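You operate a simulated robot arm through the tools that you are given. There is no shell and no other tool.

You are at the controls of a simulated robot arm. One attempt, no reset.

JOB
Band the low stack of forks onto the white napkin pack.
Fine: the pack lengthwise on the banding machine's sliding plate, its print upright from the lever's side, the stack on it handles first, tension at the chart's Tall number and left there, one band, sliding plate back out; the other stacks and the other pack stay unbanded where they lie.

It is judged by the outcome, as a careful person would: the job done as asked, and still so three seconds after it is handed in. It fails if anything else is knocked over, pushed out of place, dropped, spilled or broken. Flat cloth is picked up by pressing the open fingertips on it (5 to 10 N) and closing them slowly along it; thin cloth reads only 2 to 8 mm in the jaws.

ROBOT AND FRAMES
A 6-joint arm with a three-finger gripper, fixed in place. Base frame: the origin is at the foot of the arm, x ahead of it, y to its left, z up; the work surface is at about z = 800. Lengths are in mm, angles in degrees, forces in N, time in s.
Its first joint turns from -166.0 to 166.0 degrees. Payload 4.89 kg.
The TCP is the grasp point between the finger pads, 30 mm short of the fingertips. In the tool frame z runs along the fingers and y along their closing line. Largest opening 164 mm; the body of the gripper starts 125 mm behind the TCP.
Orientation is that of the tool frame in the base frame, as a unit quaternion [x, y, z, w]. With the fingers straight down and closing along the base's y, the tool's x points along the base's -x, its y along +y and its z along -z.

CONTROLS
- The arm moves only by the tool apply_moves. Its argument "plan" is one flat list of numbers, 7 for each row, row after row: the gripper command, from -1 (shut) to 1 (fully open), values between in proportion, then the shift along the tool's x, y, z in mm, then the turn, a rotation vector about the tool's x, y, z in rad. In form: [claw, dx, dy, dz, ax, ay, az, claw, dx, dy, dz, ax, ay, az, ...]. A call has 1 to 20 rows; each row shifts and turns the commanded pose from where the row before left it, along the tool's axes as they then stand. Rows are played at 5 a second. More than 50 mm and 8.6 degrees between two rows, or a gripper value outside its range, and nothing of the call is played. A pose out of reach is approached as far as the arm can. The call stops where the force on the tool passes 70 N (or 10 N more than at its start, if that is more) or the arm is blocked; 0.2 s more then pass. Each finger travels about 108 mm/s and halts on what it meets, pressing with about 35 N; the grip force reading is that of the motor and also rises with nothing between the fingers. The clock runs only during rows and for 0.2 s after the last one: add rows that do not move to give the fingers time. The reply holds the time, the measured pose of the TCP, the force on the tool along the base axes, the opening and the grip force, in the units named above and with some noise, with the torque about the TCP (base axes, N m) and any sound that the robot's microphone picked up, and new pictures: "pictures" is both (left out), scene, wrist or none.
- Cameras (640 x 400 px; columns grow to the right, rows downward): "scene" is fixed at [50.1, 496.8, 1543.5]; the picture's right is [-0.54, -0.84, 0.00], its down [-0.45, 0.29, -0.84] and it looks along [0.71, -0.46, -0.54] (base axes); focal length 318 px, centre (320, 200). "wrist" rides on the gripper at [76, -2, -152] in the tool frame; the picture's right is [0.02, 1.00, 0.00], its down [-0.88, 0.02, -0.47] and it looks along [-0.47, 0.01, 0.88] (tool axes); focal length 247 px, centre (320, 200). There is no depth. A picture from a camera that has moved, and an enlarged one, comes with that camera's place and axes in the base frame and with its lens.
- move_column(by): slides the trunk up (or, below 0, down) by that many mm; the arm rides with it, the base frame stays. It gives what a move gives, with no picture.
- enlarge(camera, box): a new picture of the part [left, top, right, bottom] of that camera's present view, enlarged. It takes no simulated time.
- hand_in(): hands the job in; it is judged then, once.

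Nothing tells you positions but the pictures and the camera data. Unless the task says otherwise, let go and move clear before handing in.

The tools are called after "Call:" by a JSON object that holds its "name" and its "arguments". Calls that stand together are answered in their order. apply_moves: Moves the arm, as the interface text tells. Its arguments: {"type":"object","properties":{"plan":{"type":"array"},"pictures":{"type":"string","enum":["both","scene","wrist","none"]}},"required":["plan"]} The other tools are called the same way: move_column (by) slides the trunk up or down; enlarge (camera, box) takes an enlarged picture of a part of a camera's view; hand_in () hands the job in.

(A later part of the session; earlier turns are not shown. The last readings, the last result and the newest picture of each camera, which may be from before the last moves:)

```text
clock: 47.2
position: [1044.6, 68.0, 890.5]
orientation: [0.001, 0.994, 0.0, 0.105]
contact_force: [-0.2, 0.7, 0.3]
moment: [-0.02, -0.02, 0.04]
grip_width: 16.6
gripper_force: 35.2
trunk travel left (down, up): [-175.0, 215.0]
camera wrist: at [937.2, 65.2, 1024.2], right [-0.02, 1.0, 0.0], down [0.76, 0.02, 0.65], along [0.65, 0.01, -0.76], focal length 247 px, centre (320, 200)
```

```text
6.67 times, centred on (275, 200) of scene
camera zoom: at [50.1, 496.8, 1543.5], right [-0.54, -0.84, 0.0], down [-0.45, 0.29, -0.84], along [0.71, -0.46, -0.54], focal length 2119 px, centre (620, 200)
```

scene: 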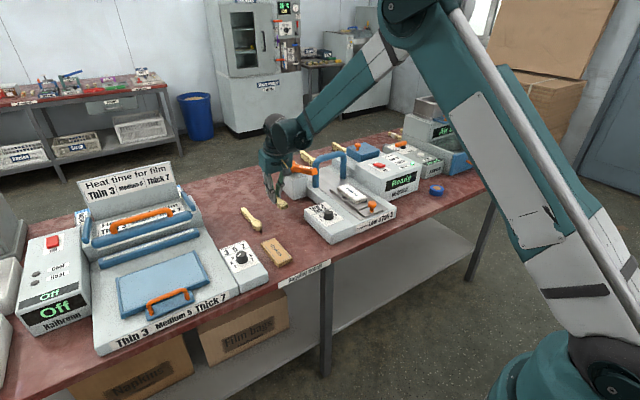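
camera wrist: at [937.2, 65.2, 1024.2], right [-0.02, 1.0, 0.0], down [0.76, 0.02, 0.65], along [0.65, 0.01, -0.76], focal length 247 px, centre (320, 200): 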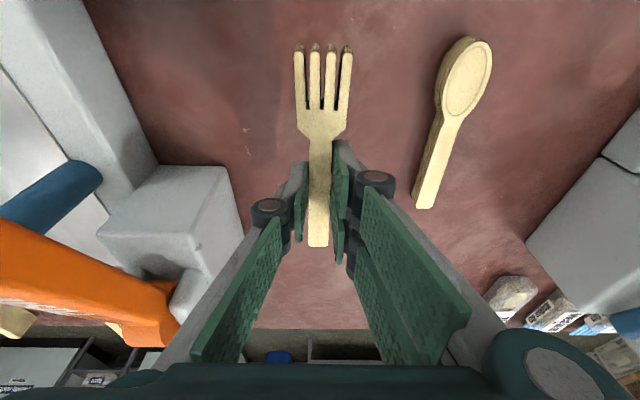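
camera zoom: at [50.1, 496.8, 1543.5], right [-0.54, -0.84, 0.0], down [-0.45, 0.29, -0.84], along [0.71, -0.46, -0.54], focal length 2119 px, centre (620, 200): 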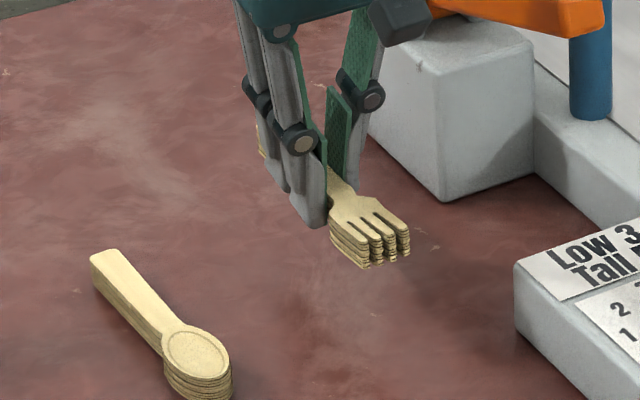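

The whole stack is lifted level and straight. I'll raise it above the lever, pull back to x ≈ 902, and cross over to the plate.

Call:
{"name": "apply_moves", "arguments": {"plan": [-0.95, 16.6, 0, -35.9, 0, 0, 0, -0.95, 16.6, 0, -35.9, 0, 0, 0, -0.95, 16.6, 0, -35.9, 0, 0, 0, -0.95, 16.6, 0, -35.9, 0, 0, 0, -0.95, 16.6, 0, -35.9, 0, 0, 0, -0.95, 16.4, 0, -35.8, 0, 0, 0, -0.95, 0, -39, 0, 0, 0, 0, -0.95, 0, -39, 0, 0, 0, 0, -0.95, 0, -39, 0, 0, 0, 0, -0.95, 0, -39, 0, 0, 0, 0, -0.95, 0, -39, 0, 0, 0, 0, -0.95, 0, -39, 0, 0, 0, 0, -0.95, 0, -39, 0, 0, 0, 0, -0.95, 0, 0, 0, 0, 0, 0]}}

Call:
{"name": "enlarge", "arguments": {"camera": "wrist", "box": [220, 20, 420, 280]}}

Call:
{"name": "enlarge", "arguments": {"camera": "scene", "box": [290, 100, 420, 220]}}

```text
clock: 50.2
position: [903.1, -203.1, 1079.7]
orientation: [0.001, 0.995, 0.001, 0.104]
contact_force: [1.1, -0.3, -0.3]
moment: [0.05, 0.01, 0.01]
grip_width: 16.5
gripper_force: 35.3
trunk travel left (down, up): [-175.0, 215.0]
camera wrist: at [795.8, -207.1, 1212.8], right [-0.02, 1.0, 0.0], down [0.76, 0.02, 0.65], along [0.65, 0.01, -0.76], focal length 247 px, centre (320, 200)
```

scene: 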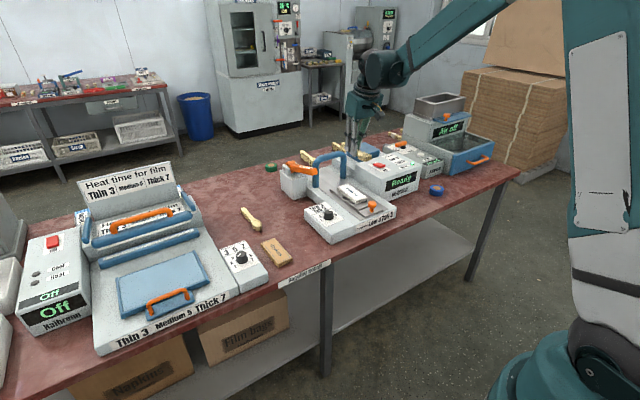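
wrist: 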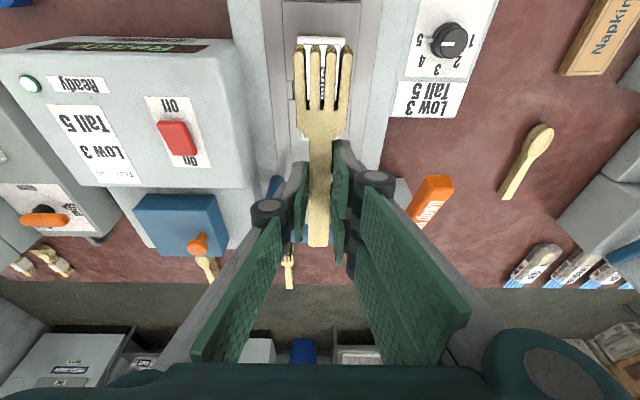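

```text
1.54 times, centred on (320, 150) of wrist
camera zoom: at [795.8, -207.1, 1212.8], right [-0.02, 1.0, 0.0], down [0.76, 0.02, 0.65], along [0.65, 0.01, -0.76], focal length 380 px, centre (320, 277)
```

zoom: 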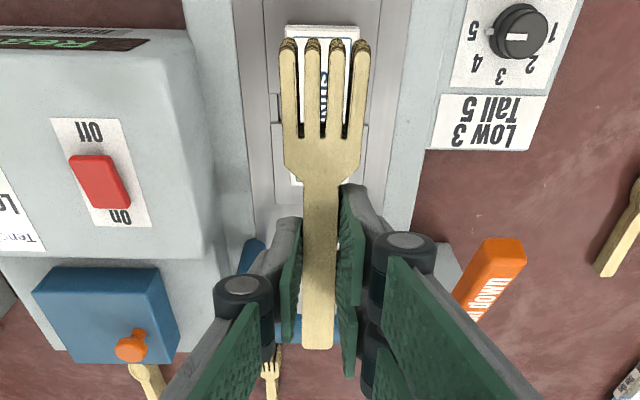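

```text
3.33 times, centred on (355, 160) of scene
camera zoom: at [50.1, 496.8, 1543.5], right [-0.54, -0.84, 0.0], down [-0.45, 0.29, -0.84], along [0.71, -0.46, -0.54], focal length 1060 px, centre (203, 333)
```

zoom: 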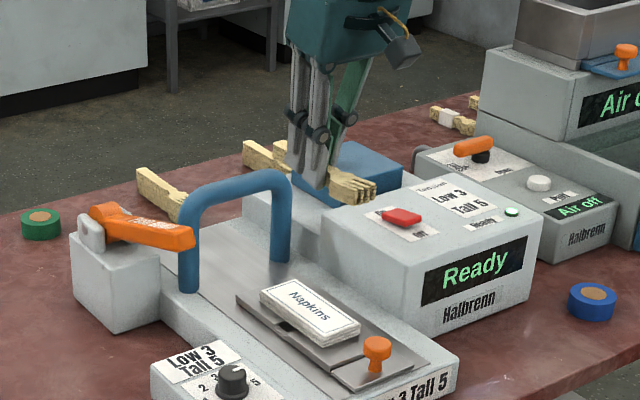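

Fork stack is right above the pack. Lowering to just above it.

Call:
{"name": "apply_moves", "arguments": {"plan": [-0.95, 7.8, 0, 36.6, 0, 0, 0, -0.95, 7.8, 0, 36.6, 0, 0, 0, -0.95, 7.8, 0, 36.6, 0, 0, 0, -0.95, 5, 0, 23.5, 0, 0, 0, -0.95, 1.7, 0, 8, 0, 0, 0, -0.95, 0, 0, 0, 0, 0, 0]}}

Call:
{"name": "enlarge", "arguments": {"camera": "wrist", "box": [220, 20, 420, 280]}}

Call:
{"name": "enlarge", "arguments": {"camera": "scene", "box": [320, 140, 400, 220]}}

```text
clock: 51.6
position: [901.5, -205.4, 934.9]
orientation: [0.001, 0.995, 0.001, 0.104]
contact_force: [-0.1, -0.2, -0.4]
moment: [0.04, 0.02, 0.0]
grip_width: 16.7
gripper_force: 35.0
trunk travel left (down, up): [-175.0, 215.0]
camera wrist: at [794.5, -208.2, 1068.2], right [-0.02, 1.0, 0.0], down [0.76, 0.02, 0.65], along [0.65, 0.01, -0.76], focal length 247 px, centre (320, 200)
```

scene: 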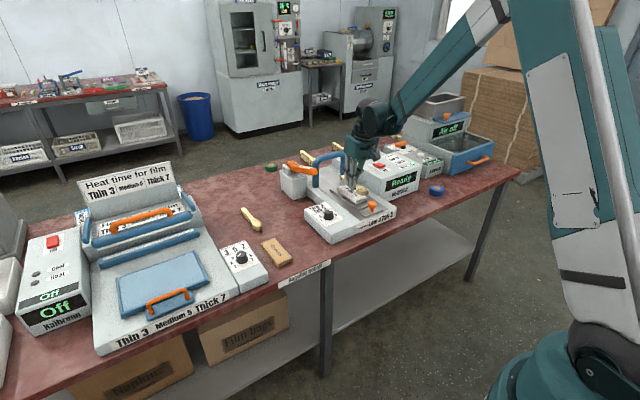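
wrist: 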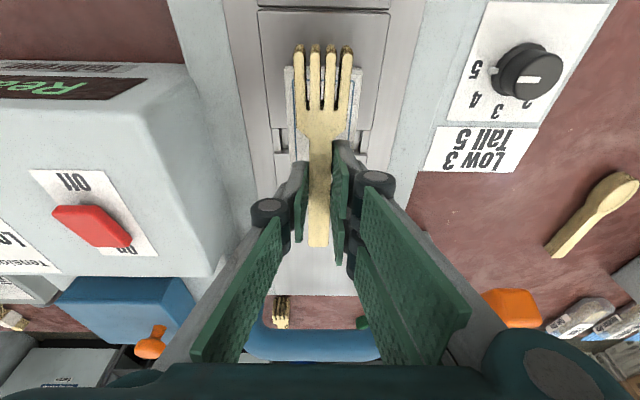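

```text
1.54 times, centred on (320, 150) of wrist
camera zoom: at [794.5, -208.2, 1068.2], right [-0.02, 1.0, 0.0], down [0.76, 0.02, 0.65], along [0.65, 0.01, -0.76], focal length 380 px, centre (320, 277)
```

zoom: 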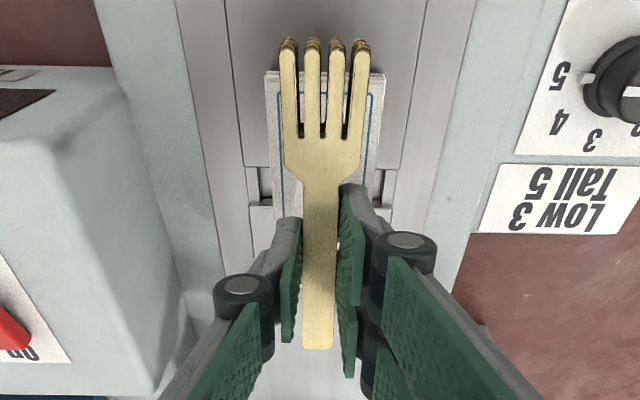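

```text
5.00 times, centred on (360, 180) of scene
camera zoom: at [50.1, 496.8, 1543.5], right [-0.54, -0.84, 0.0], down [-0.45, 0.29, -0.84], along [0.71, -0.46, -0.54], focal length 1590 px, centre (120, 300)
```

zoom: 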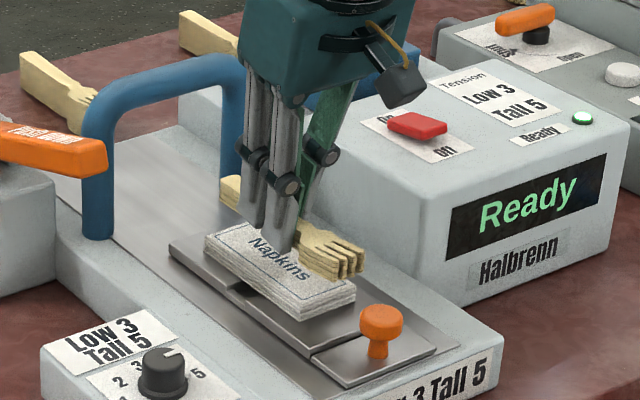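

Call:
{"name": "apply_moves", "arguments": {"plan": [-0.95, 1.04, 0, 4.9, 0, 0, 0, -0.95, 1.04, 0, 4.9, 0, 0, 0, -0.95, 0.62, 0, 2.93, 0, 0, 0, -0.95, 0.42, 0, 1.96, 0, 0, 0, -0.95, 0.42, 0, 1.96, 0, 0, 0, -0.95, 0, 0, 0, 0, 0, 0], "pictures": "none"}}

Call:
{"name": "enlarge", "arguments": {"camera": "scene", "box": [330, 160, 390, 210]}}

```text
clock: 53.0
position: [902.2, -204.6, 917.4]
orientation: [0.001, 0.995, 0.001, 0.104]
contact_force: [0.7, 0.0, -0.1]
moment: [0.01, 0.02, 0.01]
grip_width: 16.4
gripper_force: 35.1
trunk travel left (down, up): [-175.0, 215.0]
```

```text
8.00 times, centred on (360, 185) of scene
camera zoom: at [50.1, 496.8, 1543.5], right [-0.54, -0.84, 0.0], down [-0.45, 0.29, -0.84], along [0.71, -0.46, -0.54], focal length 2543 px, centre (0, 320)
```

zoom: 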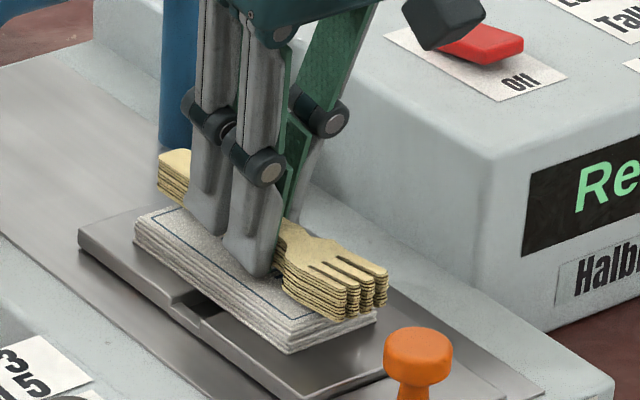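

Call:
{"name": "apply_moves", "arguments": {"plan": [-0.95, 0.31, 0, 1.47, 0, 0, 0, -0.95, 0.2, 0, 0.98, 0, 0, 0, -0.95, 0, 0, 0, 0, 0, 0], "pictures": "none"}}

```text
clock: 53.8
position: [902.2, -204.2, 916.2]
orientation: [0.001, 0.995, 0.001, 0.104]
contact_force: [-0.3, 0.5, 0.9]
moment: [0.01, 0.01, -0.01]
grip_width: 16.7
gripper_force: 34.8
trunk travel left (down, up): [-175.0, 215.0]
```

Call:
{"name": "apply_moves", "arguments": {"plan": [-0.95, 0.31, 0, 1.47, 0, 0, 0, -0.95, 0, 0, 0, 0, 0, 0, -0.95, 0, 0, 0, 0, 0, 0], "pictures": "none"}}

Call:
{"name": "enlarge", "arguments": {"camera": "scene", "box": [330, 160, 390, 210]}}

```text
clock: 54.6
position: [903.2, -205.1, 913.7]
orientation: [0.001, 0.994, 0.001, 0.105]
contact_force: [0.8, 0.1, 6.3]
moment: [0.01, 0.04, 0.03]
grip_width: 16.5
gripper_force: 35.5
trunk travel left (down, up): [-175.0, 215.0]
```

```text
8.00 times, centred on (360, 185) of scene
camera zoom: at [50.1, 496.8, 1543.5], right [-0.54, -0.84, 0.0], down [-0.45, 0.29, -0.84], along [0.71, -0.46, -0.54], focal length 2543 px, centre (0, 320)
```

zoom: 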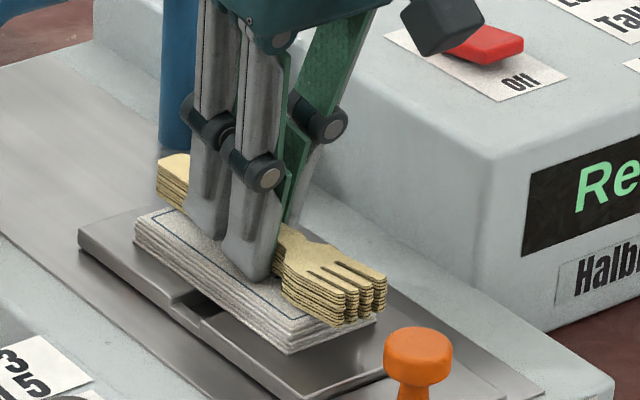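

The stack is resting on the pack with about 6 N. Opening slowly and lifting clear.

Call:
{"name": "apply_moves", "arguments": {"plan": [-0.8, 0, 0, 0, 0, 0, 0, -0.75, 0, 0, 0, 0, 0, 0, -0.65, 0, 0, 0, 0, 0, 0, -0.55, 0, 0, 0, 0, 0, 0, -0.45, 0, 0, 0, 0, 0, 0, -0.45, 0, 0, 0, 0, 0, 0, -0.45, -1.04, 0, -4.9, 0, 0, 0, -0.45, -2.1, 0, -9.8, 0, 0, 0, -0.45, -6.2, 0, -29.3, 0, 0, 0, -0.45, -8.3, 0, -39.1, 0, 0, 0, -0.45, -8.3, 0, -39.1, 0, 0, 0, -0.45, 0, 0, 0, 0, 0, 0]}}

Call:
{"name": "enlarge", "arguments": {"camera": "scene", "box": [330, 150, 400, 220]}}

Call:
{"name": "enlarge", "arguments": {"camera": "wrist", "box": [220, 20, 420, 280]}}

```text
clock: 57.2
position: [900.7, -203.8, 1039.8]
orientation: [0.0, 0.995, 0.001, 0.105]
contact_force: [0.1, -0.3, 0.5]
moment: [-0.03, -0.04, 0.01]
grip_width: 45.1
gripper_force: 0.1
trunk travel left (down, up): [-175.0, 215.0]
camera wrist: at [793.8, -206.8, 1173.3], right [-0.02, 1.0, 0.0], down [0.76, 0.02, 0.65], along [0.65, 0.01, -0.76], focal length 247 px, centre (320, 200)
```

scene: 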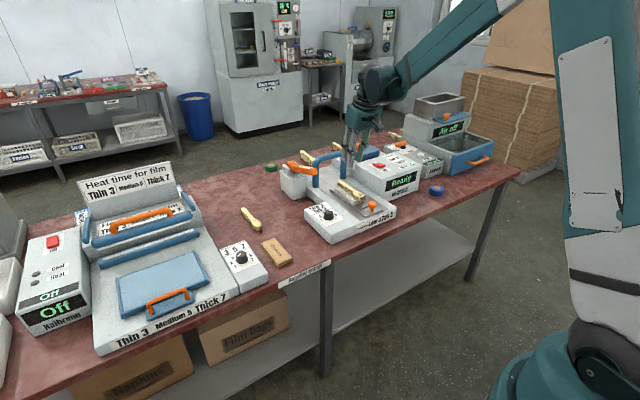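
wrist: 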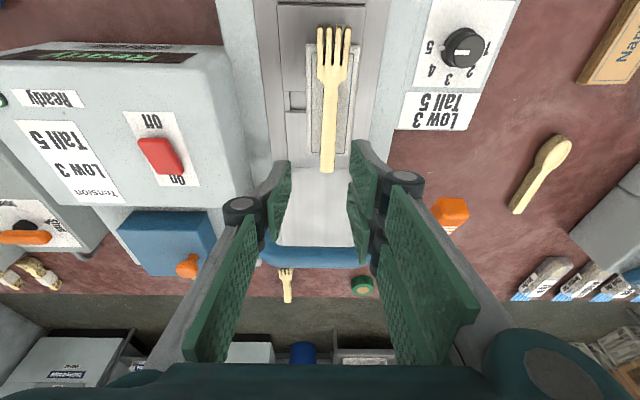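

```text
5.71 times, centred on (365, 185) of scene
camera zoom: at [50.1, 496.8, 1543.5], right [-0.54, -0.84, 0.0], down [-0.45, 0.29, -0.84], along [0.71, -0.46, -0.54], focal length 1817 px, centre (63, 286)
```

zoom: 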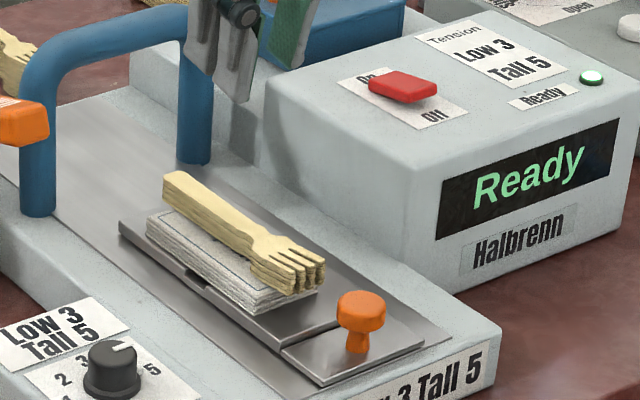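

```text
1.54 times, centred on (320, 150) of wrist
camera zoom: at [793.8, -206.8, 1173.3], right [-0.02, 1.0, 0.0], down [0.76, 0.02, 0.65], along [0.65, 0.01, -0.76], focal length 380 px, centre (320, 277)
```

zoom: 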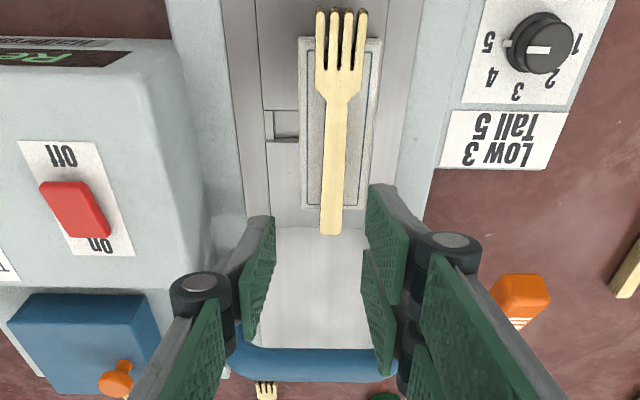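

Releasing dragged the pack and forks about 14 mm toward +y, so they are no longer centred on the plate. I'll return the tool to vertical, look, and then re-centre the pack by closing on its sides.

Call:
{"name": "apply_moves", "arguments": {"plan": [-0.05, 0, 0, 0, 0, 0.1047, 0, -0.05, 0, 0, 0, 0, 0.1047, 0, 0.1, 0, 0, 0, 0, 0, 0, 0.1, 0, 0, 0, 0, 0, 0]}}

Call:
{"name": "enlarge", "arguments": {"camera": "wrist", "box": [220, 60, 420, 260]}}

Call:
{"name": "enlarge", "arguments": {"camera": "scene", "box": [330, 160, 390, 220]}}

```text
clock: 58.2
position: [901.7, -204.4, 1038.9]
orientation: [0.0, 1.0, 0.0, 0.0]
contact_force: [0.3, 0.1, -1.1]
moment: [0.03, 0.1, -0.02]
grip_width: 90.7
gripper_force: 0.1
trunk travel left (down, up): [-175.0, 215.0]
camera wrist: at [825.0, -207.1, 1191.5], right [-0.02, 1.0, 0.0], down [0.88, 0.02, 0.47], along [0.47, 0.01, -0.88], focal length 247 px, centre (320, 200)
```

scene: 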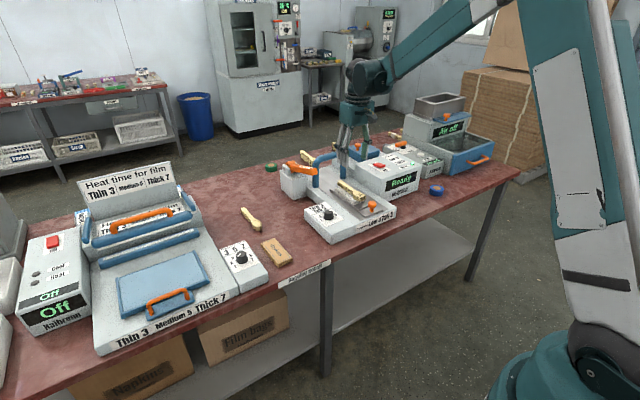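
wrist: 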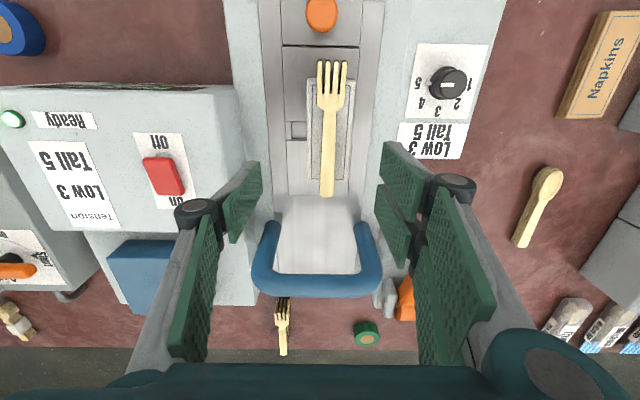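

```text
2.00 times, centred on (320, 160) of wrist
camera zoom: at [825.0, -207.1, 1191.5], right [-0.02, 1.0, 0.0], down [0.88, 0.02, 0.47], along [0.47, 0.01, -0.88], focal length 494 px, centre (320, 280)
```

zoom: 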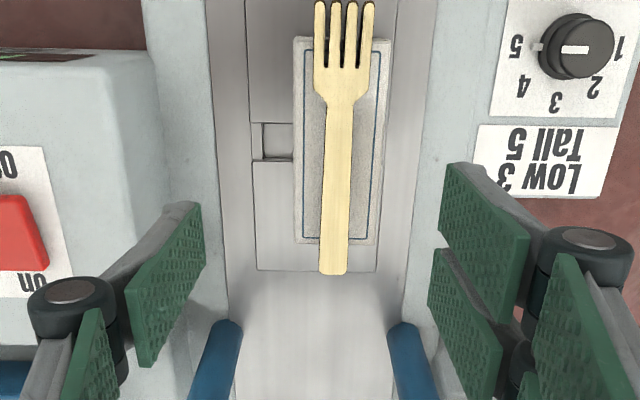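

```text
6.67 times, centred on (360, 190) of scene
camera zoom: at [50.1, 496.8, 1543.5], right [-0.54, -0.84, 0.0], down [-0.45, 0.29, -0.84], along [0.71, -0.46, -0.54], focal length 2119 px, centre (53, 267)
```

zoom: 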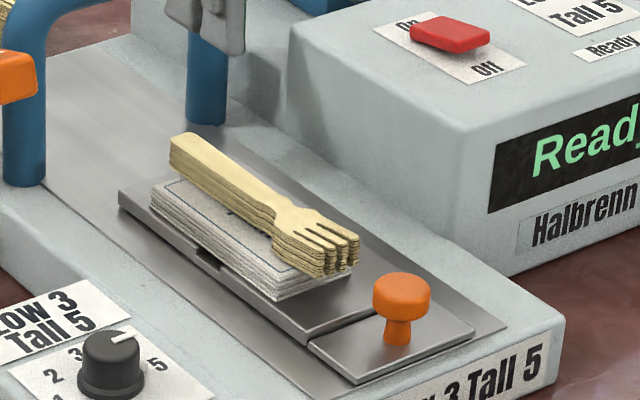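

Pack centre is now y ≈ -193, forks y ≈ -194.5; both need about 12.5 mm toward -y. I'll take the pack by its sides (jaws spanning past the forks) and slide it over.

Call:
{"name": "apply_moves", "arguments": {"plan": [-0.05, 0, 11.5, 30, 0, 0, 0, -0.05, 0, 0, 40, 0, 0, 0, -0.05, 0, 0, 35, 0, 0, 0, -0.05, 0, 0, 20, 0, 0, 0, -0.05, 0, 0, 0, 0, 0, 0]}}

Call:
{"name": "enlarge", "arguments": {"camera": "wrist", "box": [220, 60, 420, 260]}}

Call:
{"name": "enlarge", "arguments": {"camera": "scene", "box": [330, 150, 390, 220]}}

```text
clock: 59.4
position: [903.6, -194.8, 913.1]
orientation: [0.0, 1.0, 0.001, 0.001]
contact_force: [0.5, -0.1, -0.2]
moment: [0.0, 0.07, -0.01]
grip_width: 78.1
gripper_force: 0.0
trunk travel left (down, up): [-175.0, 215.0]
camera wrist: at [826.4, -197.6, 1065.9], right [-0.02, 1.0, 0.0], down [0.88, 0.02, 0.47], along [0.47, 0.01, -0.88], focal length 247 px, centre (320, 200)
```

scene: 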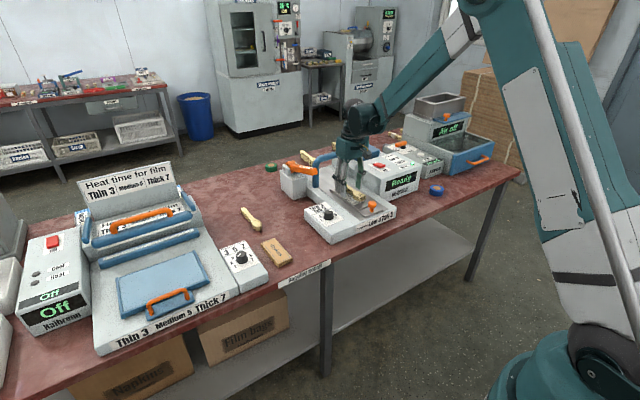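
wrist: 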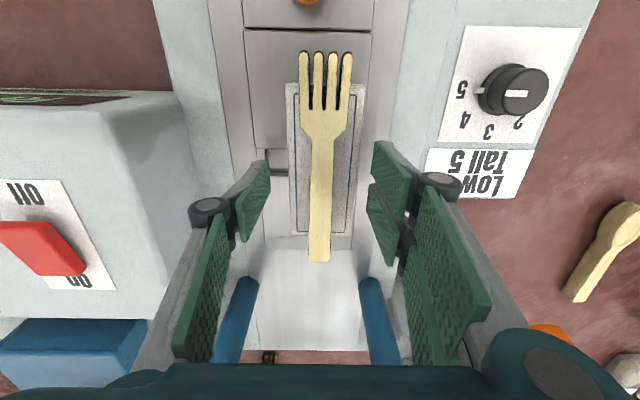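

```text
2.00 times, centred on (320, 160) of wrist
camera zoom: at [826.4, -197.6, 1065.9], right [-0.02, 1.0, 0.0], down [0.88, 0.02, 0.47], along [0.47, 0.01, -0.88], focal length 494 px, centre (320, 280)
```

zoom: 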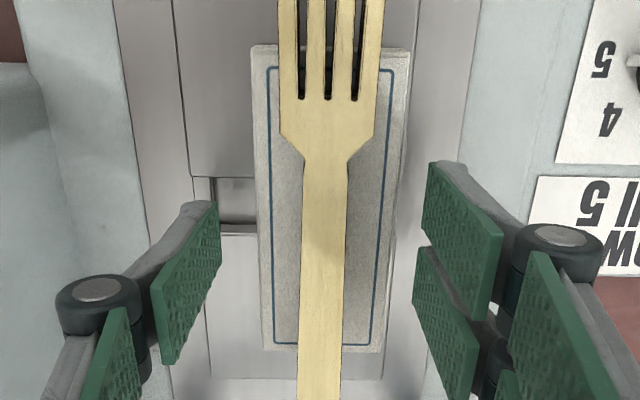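

```text
5.71 times, centred on (360, 185) of scene
camera zoom: at [50.1, 496.8, 1543.5], right [-0.54, -0.84, 0.0], down [-0.45, 0.29, -0.84], along [0.71, -0.46, -0.54], focal length 1817 px, centre (91, 286)
```

zoom: 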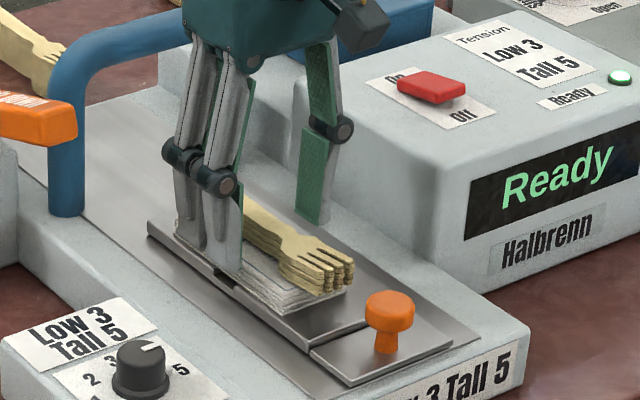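

Call:
{"name": "apply_moves", "arguments": {"plan": [-0.05, 0, 0, 10, 0, 0, 0, -0.05, 0, 0, 6, 0, 0, 0, -0.05, 0, 0, 0, 0, 0, 0, -0.15, 0, 0, 0, 0, 0, 0, -0.22, 0, 0, 0, 0, 0, 0, -0.28, 0, 0, 0, 0, 0, 0, -0.34, 0, 0, 0, 0, 0, 0, -0.4, 0, 0, 0, 0, 0, 0, -0.5, 0, 0, 0, 0, 0, 0]}}

Call:
{"name": "enlarge", "arguments": {"camera": "wrist", "box": [220, 60, 420, 260]}}

Call:
{"name": "enlarge", "arguments": {"camera": "scene", "box": [330, 150, 390, 220]}}

```text
clock: 61.4
position: [902.6, -194.5, 898.7]
orientation: [0.001, 1.0, 0.001, 0.0]
contact_force: [-0.7, -0.1, 0.7]
moment: [0.02, 0.0, 0.02]
grip_width: 56.8
gripper_force: 34.8
trunk travel left (down, up): [-175.0, 215.0]
camera wrist: at [825.9, -196.4, 1051.1], right [-0.02, 1.0, 0.0], down [0.88, 0.02, 0.47], along [0.47, 0.01, -0.88], focal length 247 px, centre (320, 200)
```

scene: 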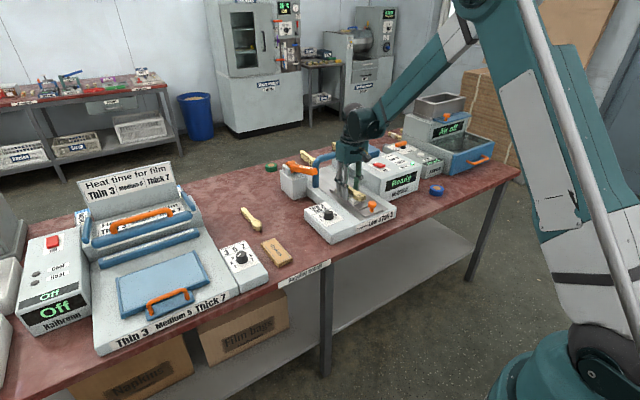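
wrist: 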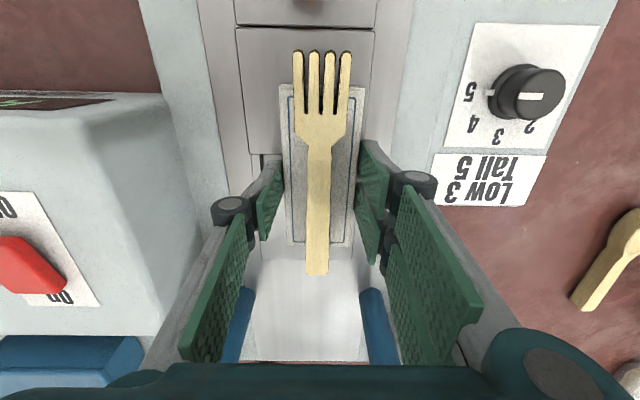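

```text
2.00 times, centred on (320, 160) of wrist
camera zoom: at [825.9, -196.4, 1051.1], right [-0.02, 1.0, 0.0], down [0.88, 0.02, 0.47], along [0.47, 0.01, -0.88], focal length 494 px, centre (320, 280)
```

zoom: 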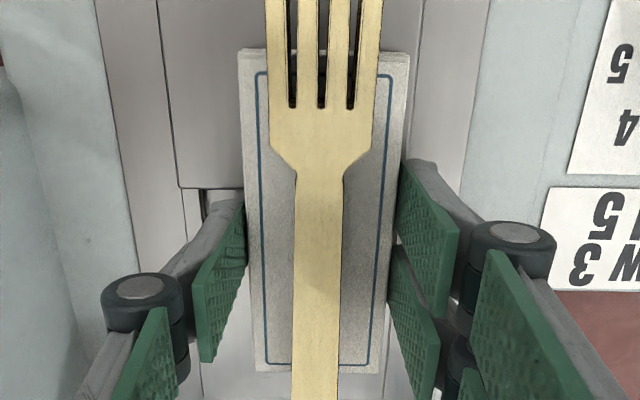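

```text
5.71 times, centred on (360, 185) of scene
camera zoom: at [50.1, 496.8, 1543.5], right [-0.54, -0.84, 0.0], down [-0.45, 0.29, -0.84], along [0.71, -0.46, -0.54], focal length 1817 px, centre (91, 286)
```

zoom: 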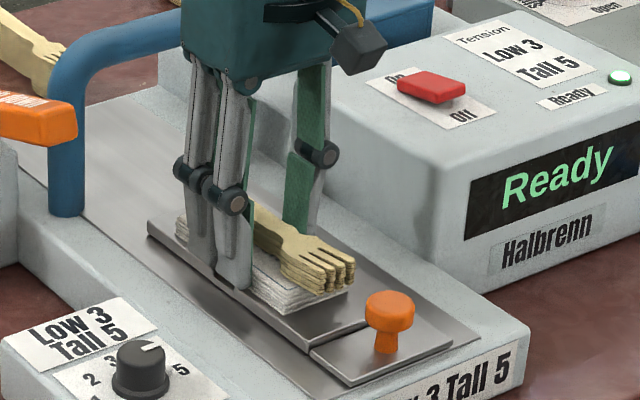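

Gripped on the pack's sides, forks undisturbed. Sliding 12 mm toward -y, then releasing.

Call:
{"name": "apply_moves", "arguments": {"plan": [-0.5, 0, -3, 0, 0, 0, 0, -0.5, 0, -3, 0, 0, 0, 0, -0.5, 0, -3, 0, 0, 0, 0, -0.5, 0, -3, 0, 0, 0, 0, -0.5, 0, 0, 0, 0, 0, 0, -0.5, 0, 0, 0, 0, 0, 0]}}

Call:
{"name": "enlarge", "arguments": {"camera": "wrist", "box": [220, 20, 420, 280]}}

```text
clock: 62.8
position: [902.9, -204.5, 898.7]
orientation: [0.0, 1.0, 0.001, -0.001]
contact_force: [1.3, 3.3, 8.1]
moment: [0.11, 0.01, -0.03]
grip_width: 56.5
gripper_force: 35.0
trunk travel left (down, up): [-175.0, 215.0]
camera wrist: at [825.8, -207.7, 1051.0], right [-0.02, 1.0, 0.0], down [0.88, 0.02, 0.47], along [0.47, 0.01, -0.88], focal length 247 px, centre (320, 200)
```

scene: 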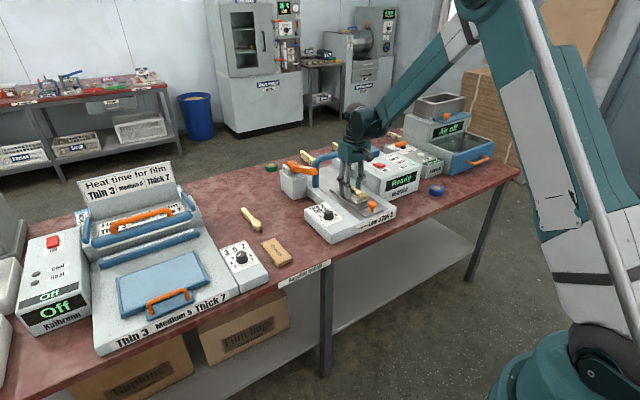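
wrist: 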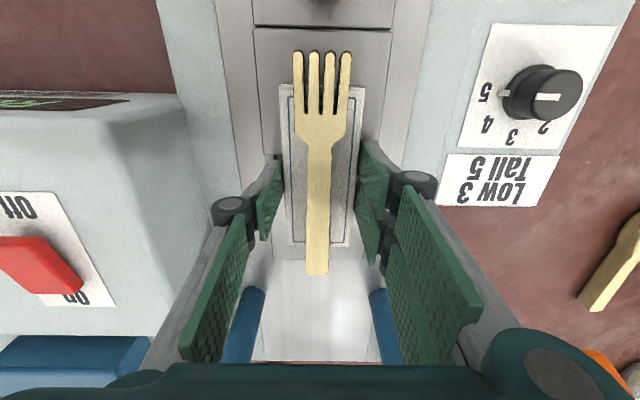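

```text
1.54 times, centred on (320, 150) of wrist
camera zoom: at [825.8, -207.7, 1051.0], right [-0.02, 1.0, 0.0], down [0.88, 0.02, 0.47], along [0.47, 0.01, -0.88], focal length 380 px, centre (320, 277)
```

zoom: 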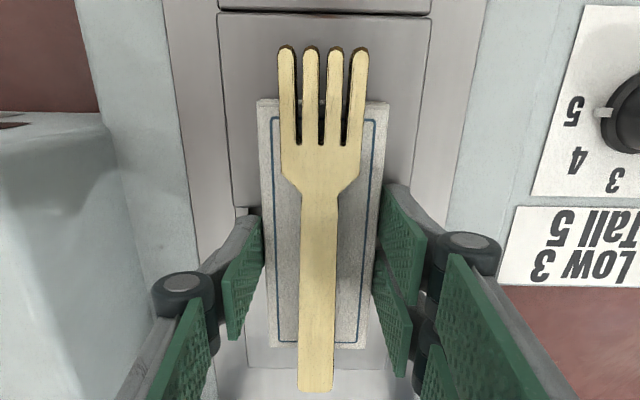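

Centred. Releasing and lifting straight up.

Call:
{"name": "apply_moves", "arguments": {"plan": [-0.27, 0, 0, 0, 0, 0, 0, -0.2, 0, 0, 0, 0, 0, 0, -0.12, 0, 0, 0, 0, 0, 0, -0.05, 0, 0, 0, 0, 0, 0, -0.05, 0, 0, 0, 0, 0, 0, -0.05, 0, 0, -10, 0, 0, 0, -0.05, 0, 0, -30, 0, 0, 0, -0.05, 0, 0, -40, 0, 0, 0, -0.05, 0, 0, -40, 0, 0, 0, -0.05, 0, 0, -40, 0, 0, 0, -0.05, 0, 0, 0, 0, 0, 0]}}

Call:
{"name": "enlarge", "arguments": {"camera": "wrist", "box": [220, 20, 420, 280]}}

Call:
{"name": "enlarge", "arguments": {"camera": "scene", "box": [320, 150, 400, 220]}}

```text
clock: 65.2
position: [899.9, -205.0, 1060.3]
orientation: [0.0, 1.0, 0.001, 0.0]
contact_force: [-0.7, -0.1, 0.3]
moment: [0.0, -0.07, -0.01]
grip_width: 77.8
gripper_force: 0.1
trunk travel left (down, up): [-175.0, 215.0]
camera wrist: at [823.3, -208.6, 1212.5], right [-0.02, 1.0, 0.0], down [0.88, 0.02, 0.47], along [0.47, 0.01, -0.88], focal length 247 px, centre (320, 200)
```

scene: 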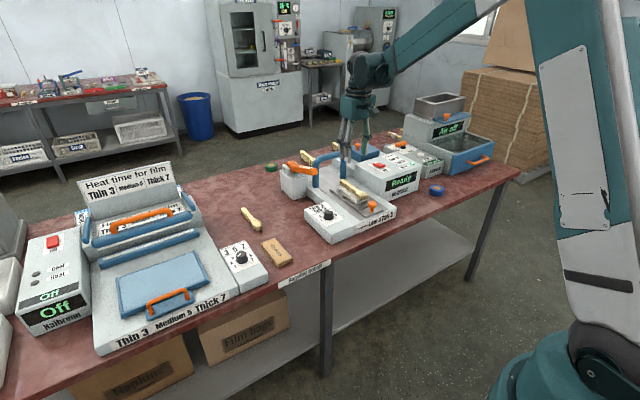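
wrist: 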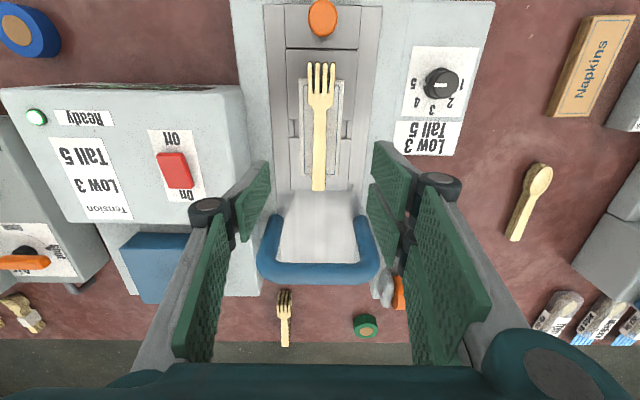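

```text
1.54 times, centred on (320, 150) of wrist
camera zoom: at [823.3, -208.6, 1212.5], right [-0.02, 1.0, 0.0], down [0.88, 0.02, 0.47], along [0.47, 0.01, -0.88], focal length 380 px, centre (320, 277)
```

zoom: 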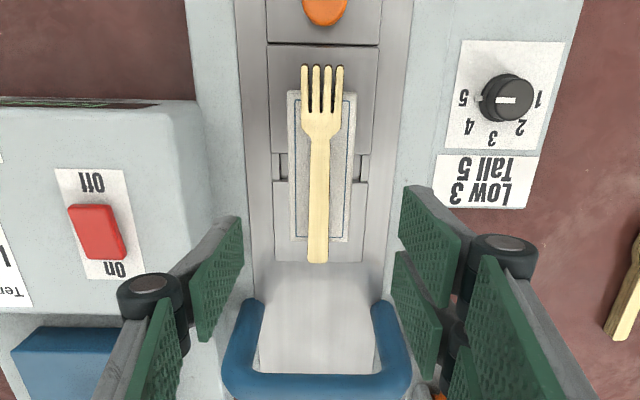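

```text
5.71 times, centred on (360, 185) of scene
camera zoom: at [50.1, 496.8, 1543.5], right [-0.54, -0.84, 0.0], down [-0.45, 0.29, -0.84], along [0.71, -0.46, -0.54], focal length 1817 px, centre (91, 286)
```

zoom: 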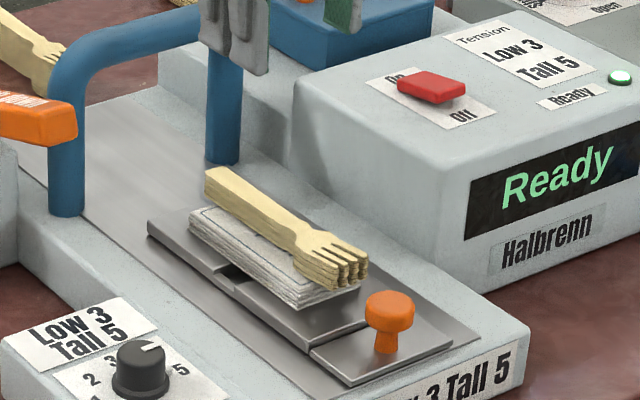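

The bundle is centred on the plate with the slot showing equally on both sides. Next is the plate knob at about (778, -206); I'll move above it and look.

Call:
{"name": "apply_moves", "arguments": {"plan": [-0.05, 40, 0, 0, 0, 0, 0, -0.05, 41, 0, 0, 0, 0, 0, -0.05, 41, 0, 20, 0, 0, 0, -0.05, 0, 0, 40, 0, 0, 0, -0.05, 0, 0, 0, 0, 0, 0]}}

Call:
{"name": "enlarge", "arguments": {"camera": "wrist", "box": [240, 80, 400, 220]}}

Call:
{"name": "enlarge", "arguments": {"camera": "scene", "box": [330, 150, 410, 230]}}

```text
clock: 66.4
position: [777.8, -203.6, 998.2]
orientation: [0.0, 1.0, 0.001, 0.0]
contact_force: [-0.3, 0.5, -0.3]
moment: [-0.01, -0.11, -0.01]
grip_width: 78.2
gripper_force: 0.1
trunk travel left (down, up): [-175.0, 215.0]
camera wrist: at [700.2, -207.2, 1150.5], right [-0.02, 1.0, 0.0], down [0.88, 0.02, 0.47], along [0.47, 0.01, -0.88], focal length 247 px, centre (320, 200)
```

scene: 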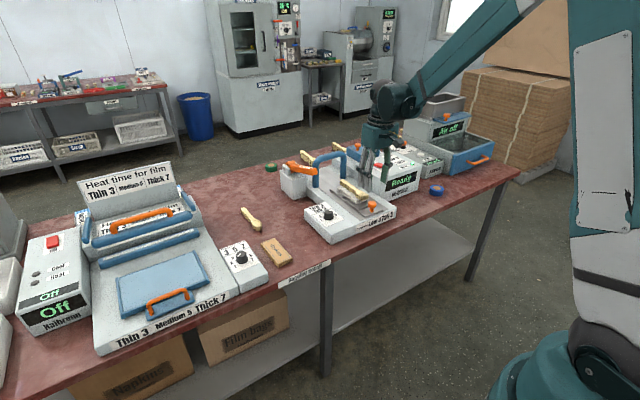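
wrist: 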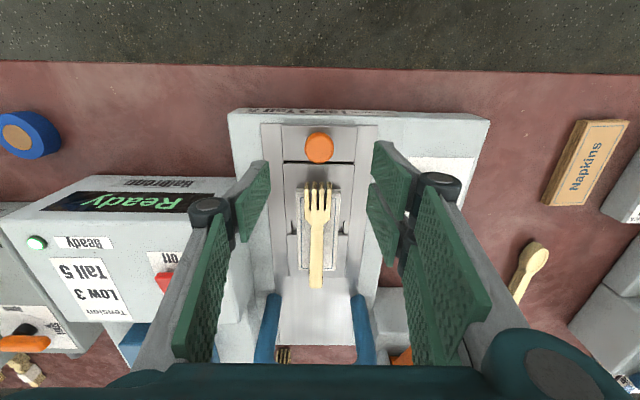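

```text
2.86 times, centred on (320, 150) of wrist
camera zoom: at [700.2, -207.2, 1150.5], right [-0.02, 1.0, 0.0], down [0.88, 0.02, 0.47], along [0.47, 0.01, -0.88], focal length 706 px, centre (320, 343)
```

zoom: 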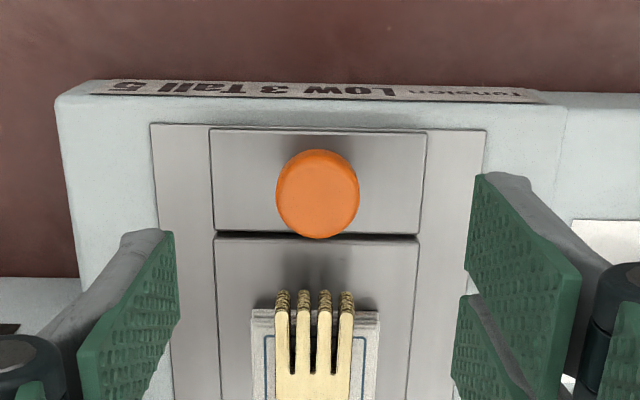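

```text
5.00 times, centred on (370, 190) of scene
camera zoom: at [50.1, 496.8, 1543.5], right [-0.54, -0.84, 0.0], down [-0.45, 0.29, -0.84], along [0.71, -0.46, -0.54], focal length 1590 px, centre (70, 250)
```

zoom: 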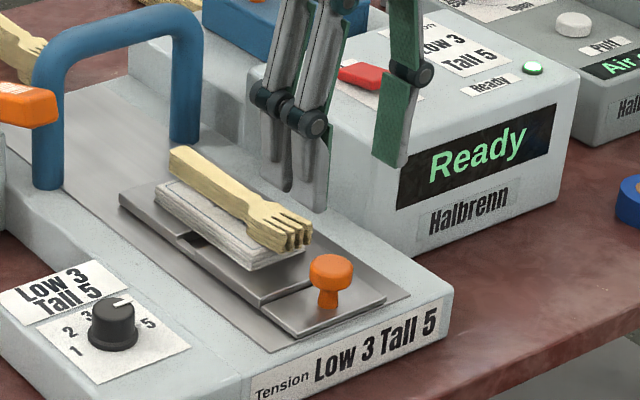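

Knob centre is about (774, -207), head diameter 31 mm. I'll align, descend and grip it.

Call:
{"name": "apply_moves", "arguments": {"plan": [-0.2, 3.7, -1.6, 30, 0, 0, 0, -0.2, 0, 0, 30, 0, 0, 0, -0.2, 0, 0, 25, 0, 0, 0, -0.2, 0, 0, 14, 0, 0, 0, -0.2, 0, 0, 0, 0, 0, 0]}}

Call:
{"name": "enlarge", "arguments": {"camera": "scene", "box": [330, 150, 410, 230]}}

Call:
{"name": "enlarge", "arguments": {"camera": "wrist", "box": [240, 80, 400, 240]}}

```text
clock: 67.6
position: [775.8, -204.4, 898.0]
orientation: [0.0, 1.0, 0.001, 0.0]
contact_force: [0.9, -0.4, -0.7]
moment: [0.03, 0.03, -0.01]
grip_width: 65.5
gripper_force: 0.0
trunk travel left (down, up): [-175.0, 215.0]
camera wrist: at [699.5, -207.4, 1051.1], right [-0.02, 1.0, 0.0], down [0.88, 0.02, 0.47], along [0.47, 0.01, -0.88], focal length 247 px, centre (320, 200)
```

scene: 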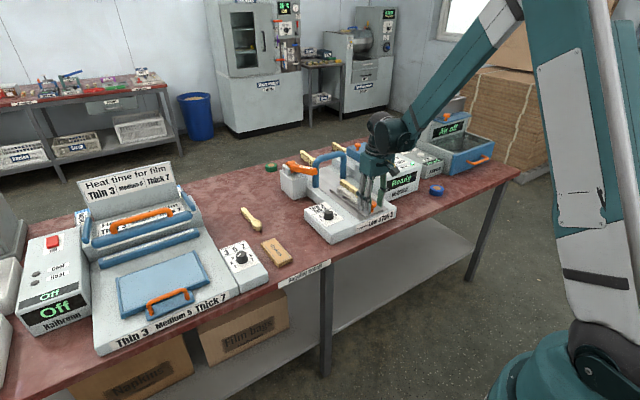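
wrist: 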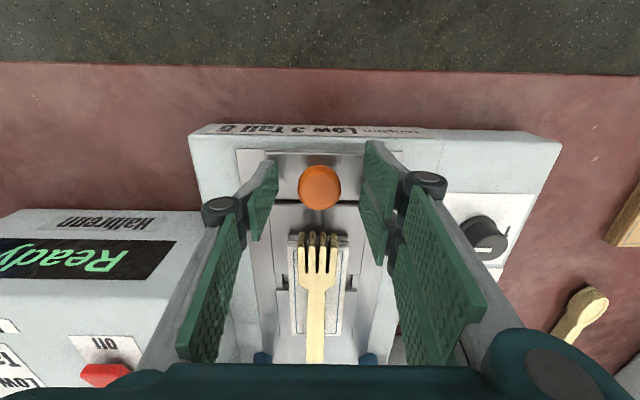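

```text
5.00 times, centred on (370, 190) of scene
camera zoom: at [50.1, 496.8, 1543.5], right [-0.54, -0.84, 0.0], down [-0.45, 0.29, -0.84], along [0.71, -0.46, -0.54], focal length 1590 px, centre (70, 250)
```

zoom: 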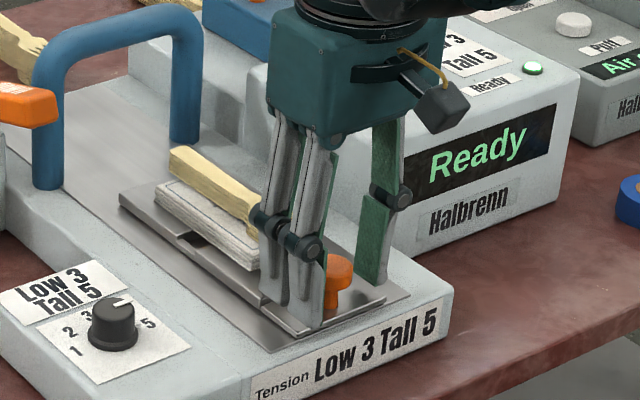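

```text
2.50 times, centred on (320, 160) of wrist
camera zoom: at [699.5, -207.4, 1051.1], right [-0.02, 1.0, 0.0], down [0.88, 0.02, 0.47], along [0.47, 0.01, -0.88], focal length 617 px, centre (320, 300)
```

zoom: 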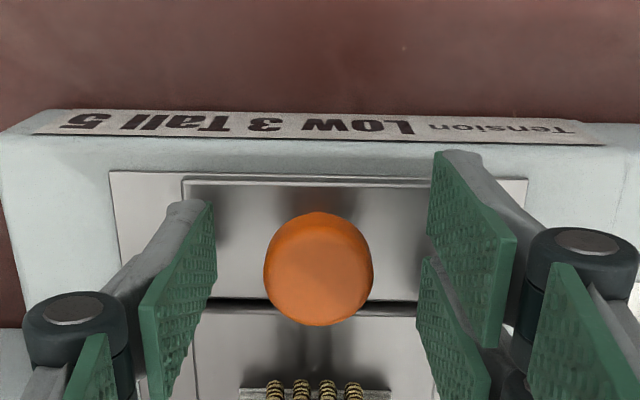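

Call:
{"name": "apply_moves", "arguments": {"plan": [-0.4, 0, 0, 0, 0, 0, 0, -0.55, 0, 0, 0, 0, 0, 0, -0.65, 0, 0, 0, 0, 0, 0, -0.8, 0, 0, 0, 0, 0, 0, -0.8, 0, 0, 0, 0, 0, 0, -0.8, 0, 0, 0, 0, 0, 0]}}

Call:
{"name": "enlarge", "arguments": {"camera": "scene", "box": [330, 150, 410, 230]}}

```text
clock: 69.0
position: [776.7, -205.2, 898.4]
orientation: [0.001, 1.0, 0.001, 0.0]
contact_force: [-0.1, -11.1, -2.5]
moment: [-0.16, 0.03, -0.05]
grip_width: 30.4
gripper_force: 44.8
trunk travel left (down, up): [-175.0, 215.0]
camera wrist: at [699.3, -208.0, 1051.3], right [-0.02, 1.0, 0.0], down [0.88, 0.02, 0.47], along [0.47, 0.01, -0.88], focal length 247 px, centre (320, 200)
```

scene: 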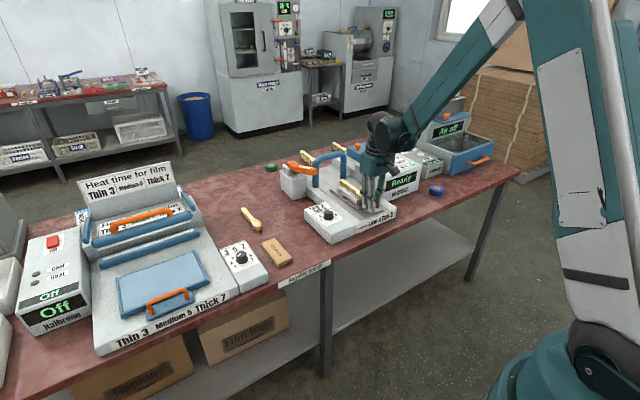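
wrist: 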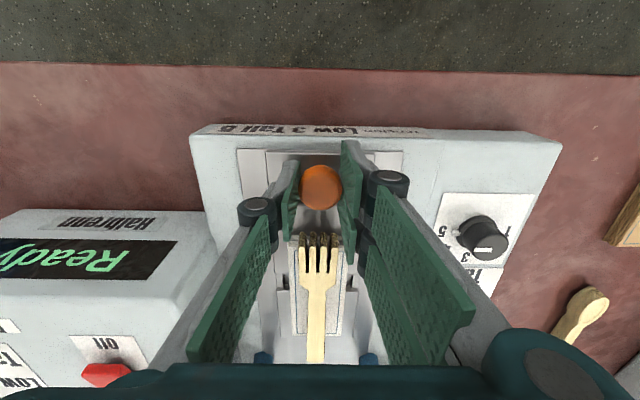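

```text
5.00 times, centred on (370, 190) of scene
camera zoom: at [50.1, 496.8, 1543.5], right [-0.54, -0.84, 0.0], down [-0.45, 0.29, -0.84], along [0.71, -0.46, -0.54], focal length 1590 px, centre (70, 250)
```

zoom: 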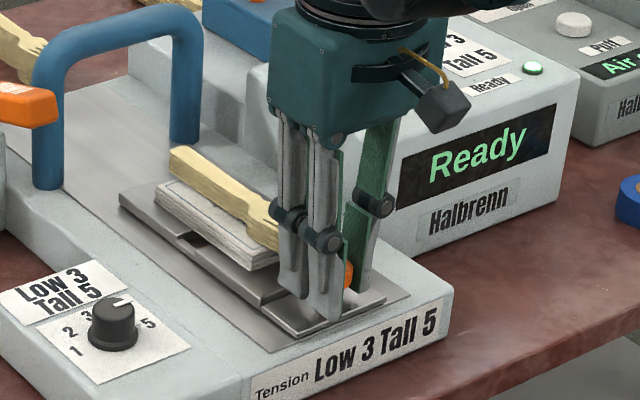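

Knob gripped. Pushing the plate in gently, first 80 mm.

Call:
{"name": "apply_moves", "arguments": {"plan": [-0.8, -3, -0.8, 0, 0, 0, 0, -0.8, -6, 0, 0, 0, 0, 0, -0.8, -9, 0, 0, 0, 0, 0, -0.8, -10, 0, 0, 0, 0, 0, -0.8, -10, 0, 0, 0, 0, 0, -0.8, -10, 0, 0, 0, 0, 0, -0.8, -10, 0, 0, 0, 0, 0, -0.8, -10, 0, 0, 0, 0, 0, -0.8, -7, 0, 0, 0, 0, 0, -0.8, -5, 0, 0, 0, 0, 0, -0.8, 0, 0, 0, 0, 0, 0]}}

Call:
{"name": "enlarge", "arguments": {"camera": "scene", "box": [310, 140, 400, 220]}}

```text
clock: 71.4
position: [856.8, -205.2, 899.0]
orientation: [0.0, 1.0, 0.001, 0.0]
contact_force: [0.5, 39.0, -6.2]
moment: [0.66, 0.14, 0.12]
grip_width: 30.2
gripper_force: 45.0
trunk travel left (down, up): [-175.0, 215.0]
camera wrist: at [780.0, -208.2, 1051.3], right [-0.02, 1.0, 0.0], down [0.88, 0.02, 0.47], along [0.47, 0.01, -0.88], focal length 247 px, centre (320, 200)
```

scene: 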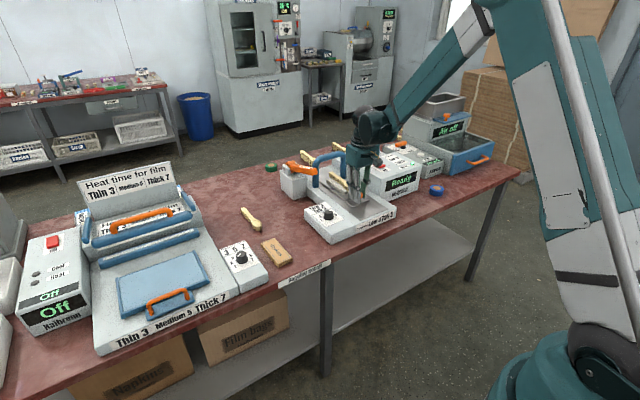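
wrist: 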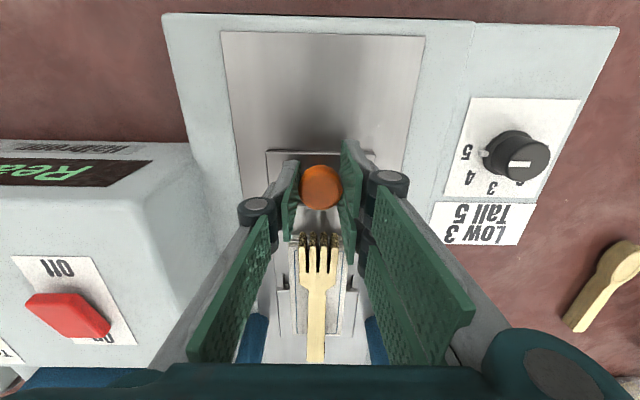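

```text
5.00 times, centred on (355, 180) of scene
camera zoom: at [50.1, 496.8, 1543.5], right [-0.54, -0.84, 0.0], down [-0.45, 0.29, -0.84], along [0.71, -0.46, -0.54], focal length 1590 px, centre (145, 300)
```

zoom: 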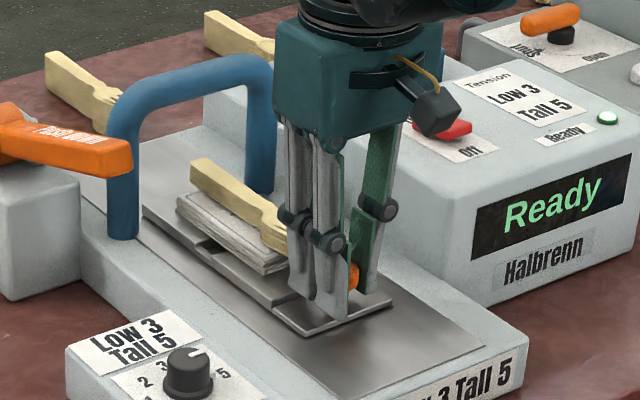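

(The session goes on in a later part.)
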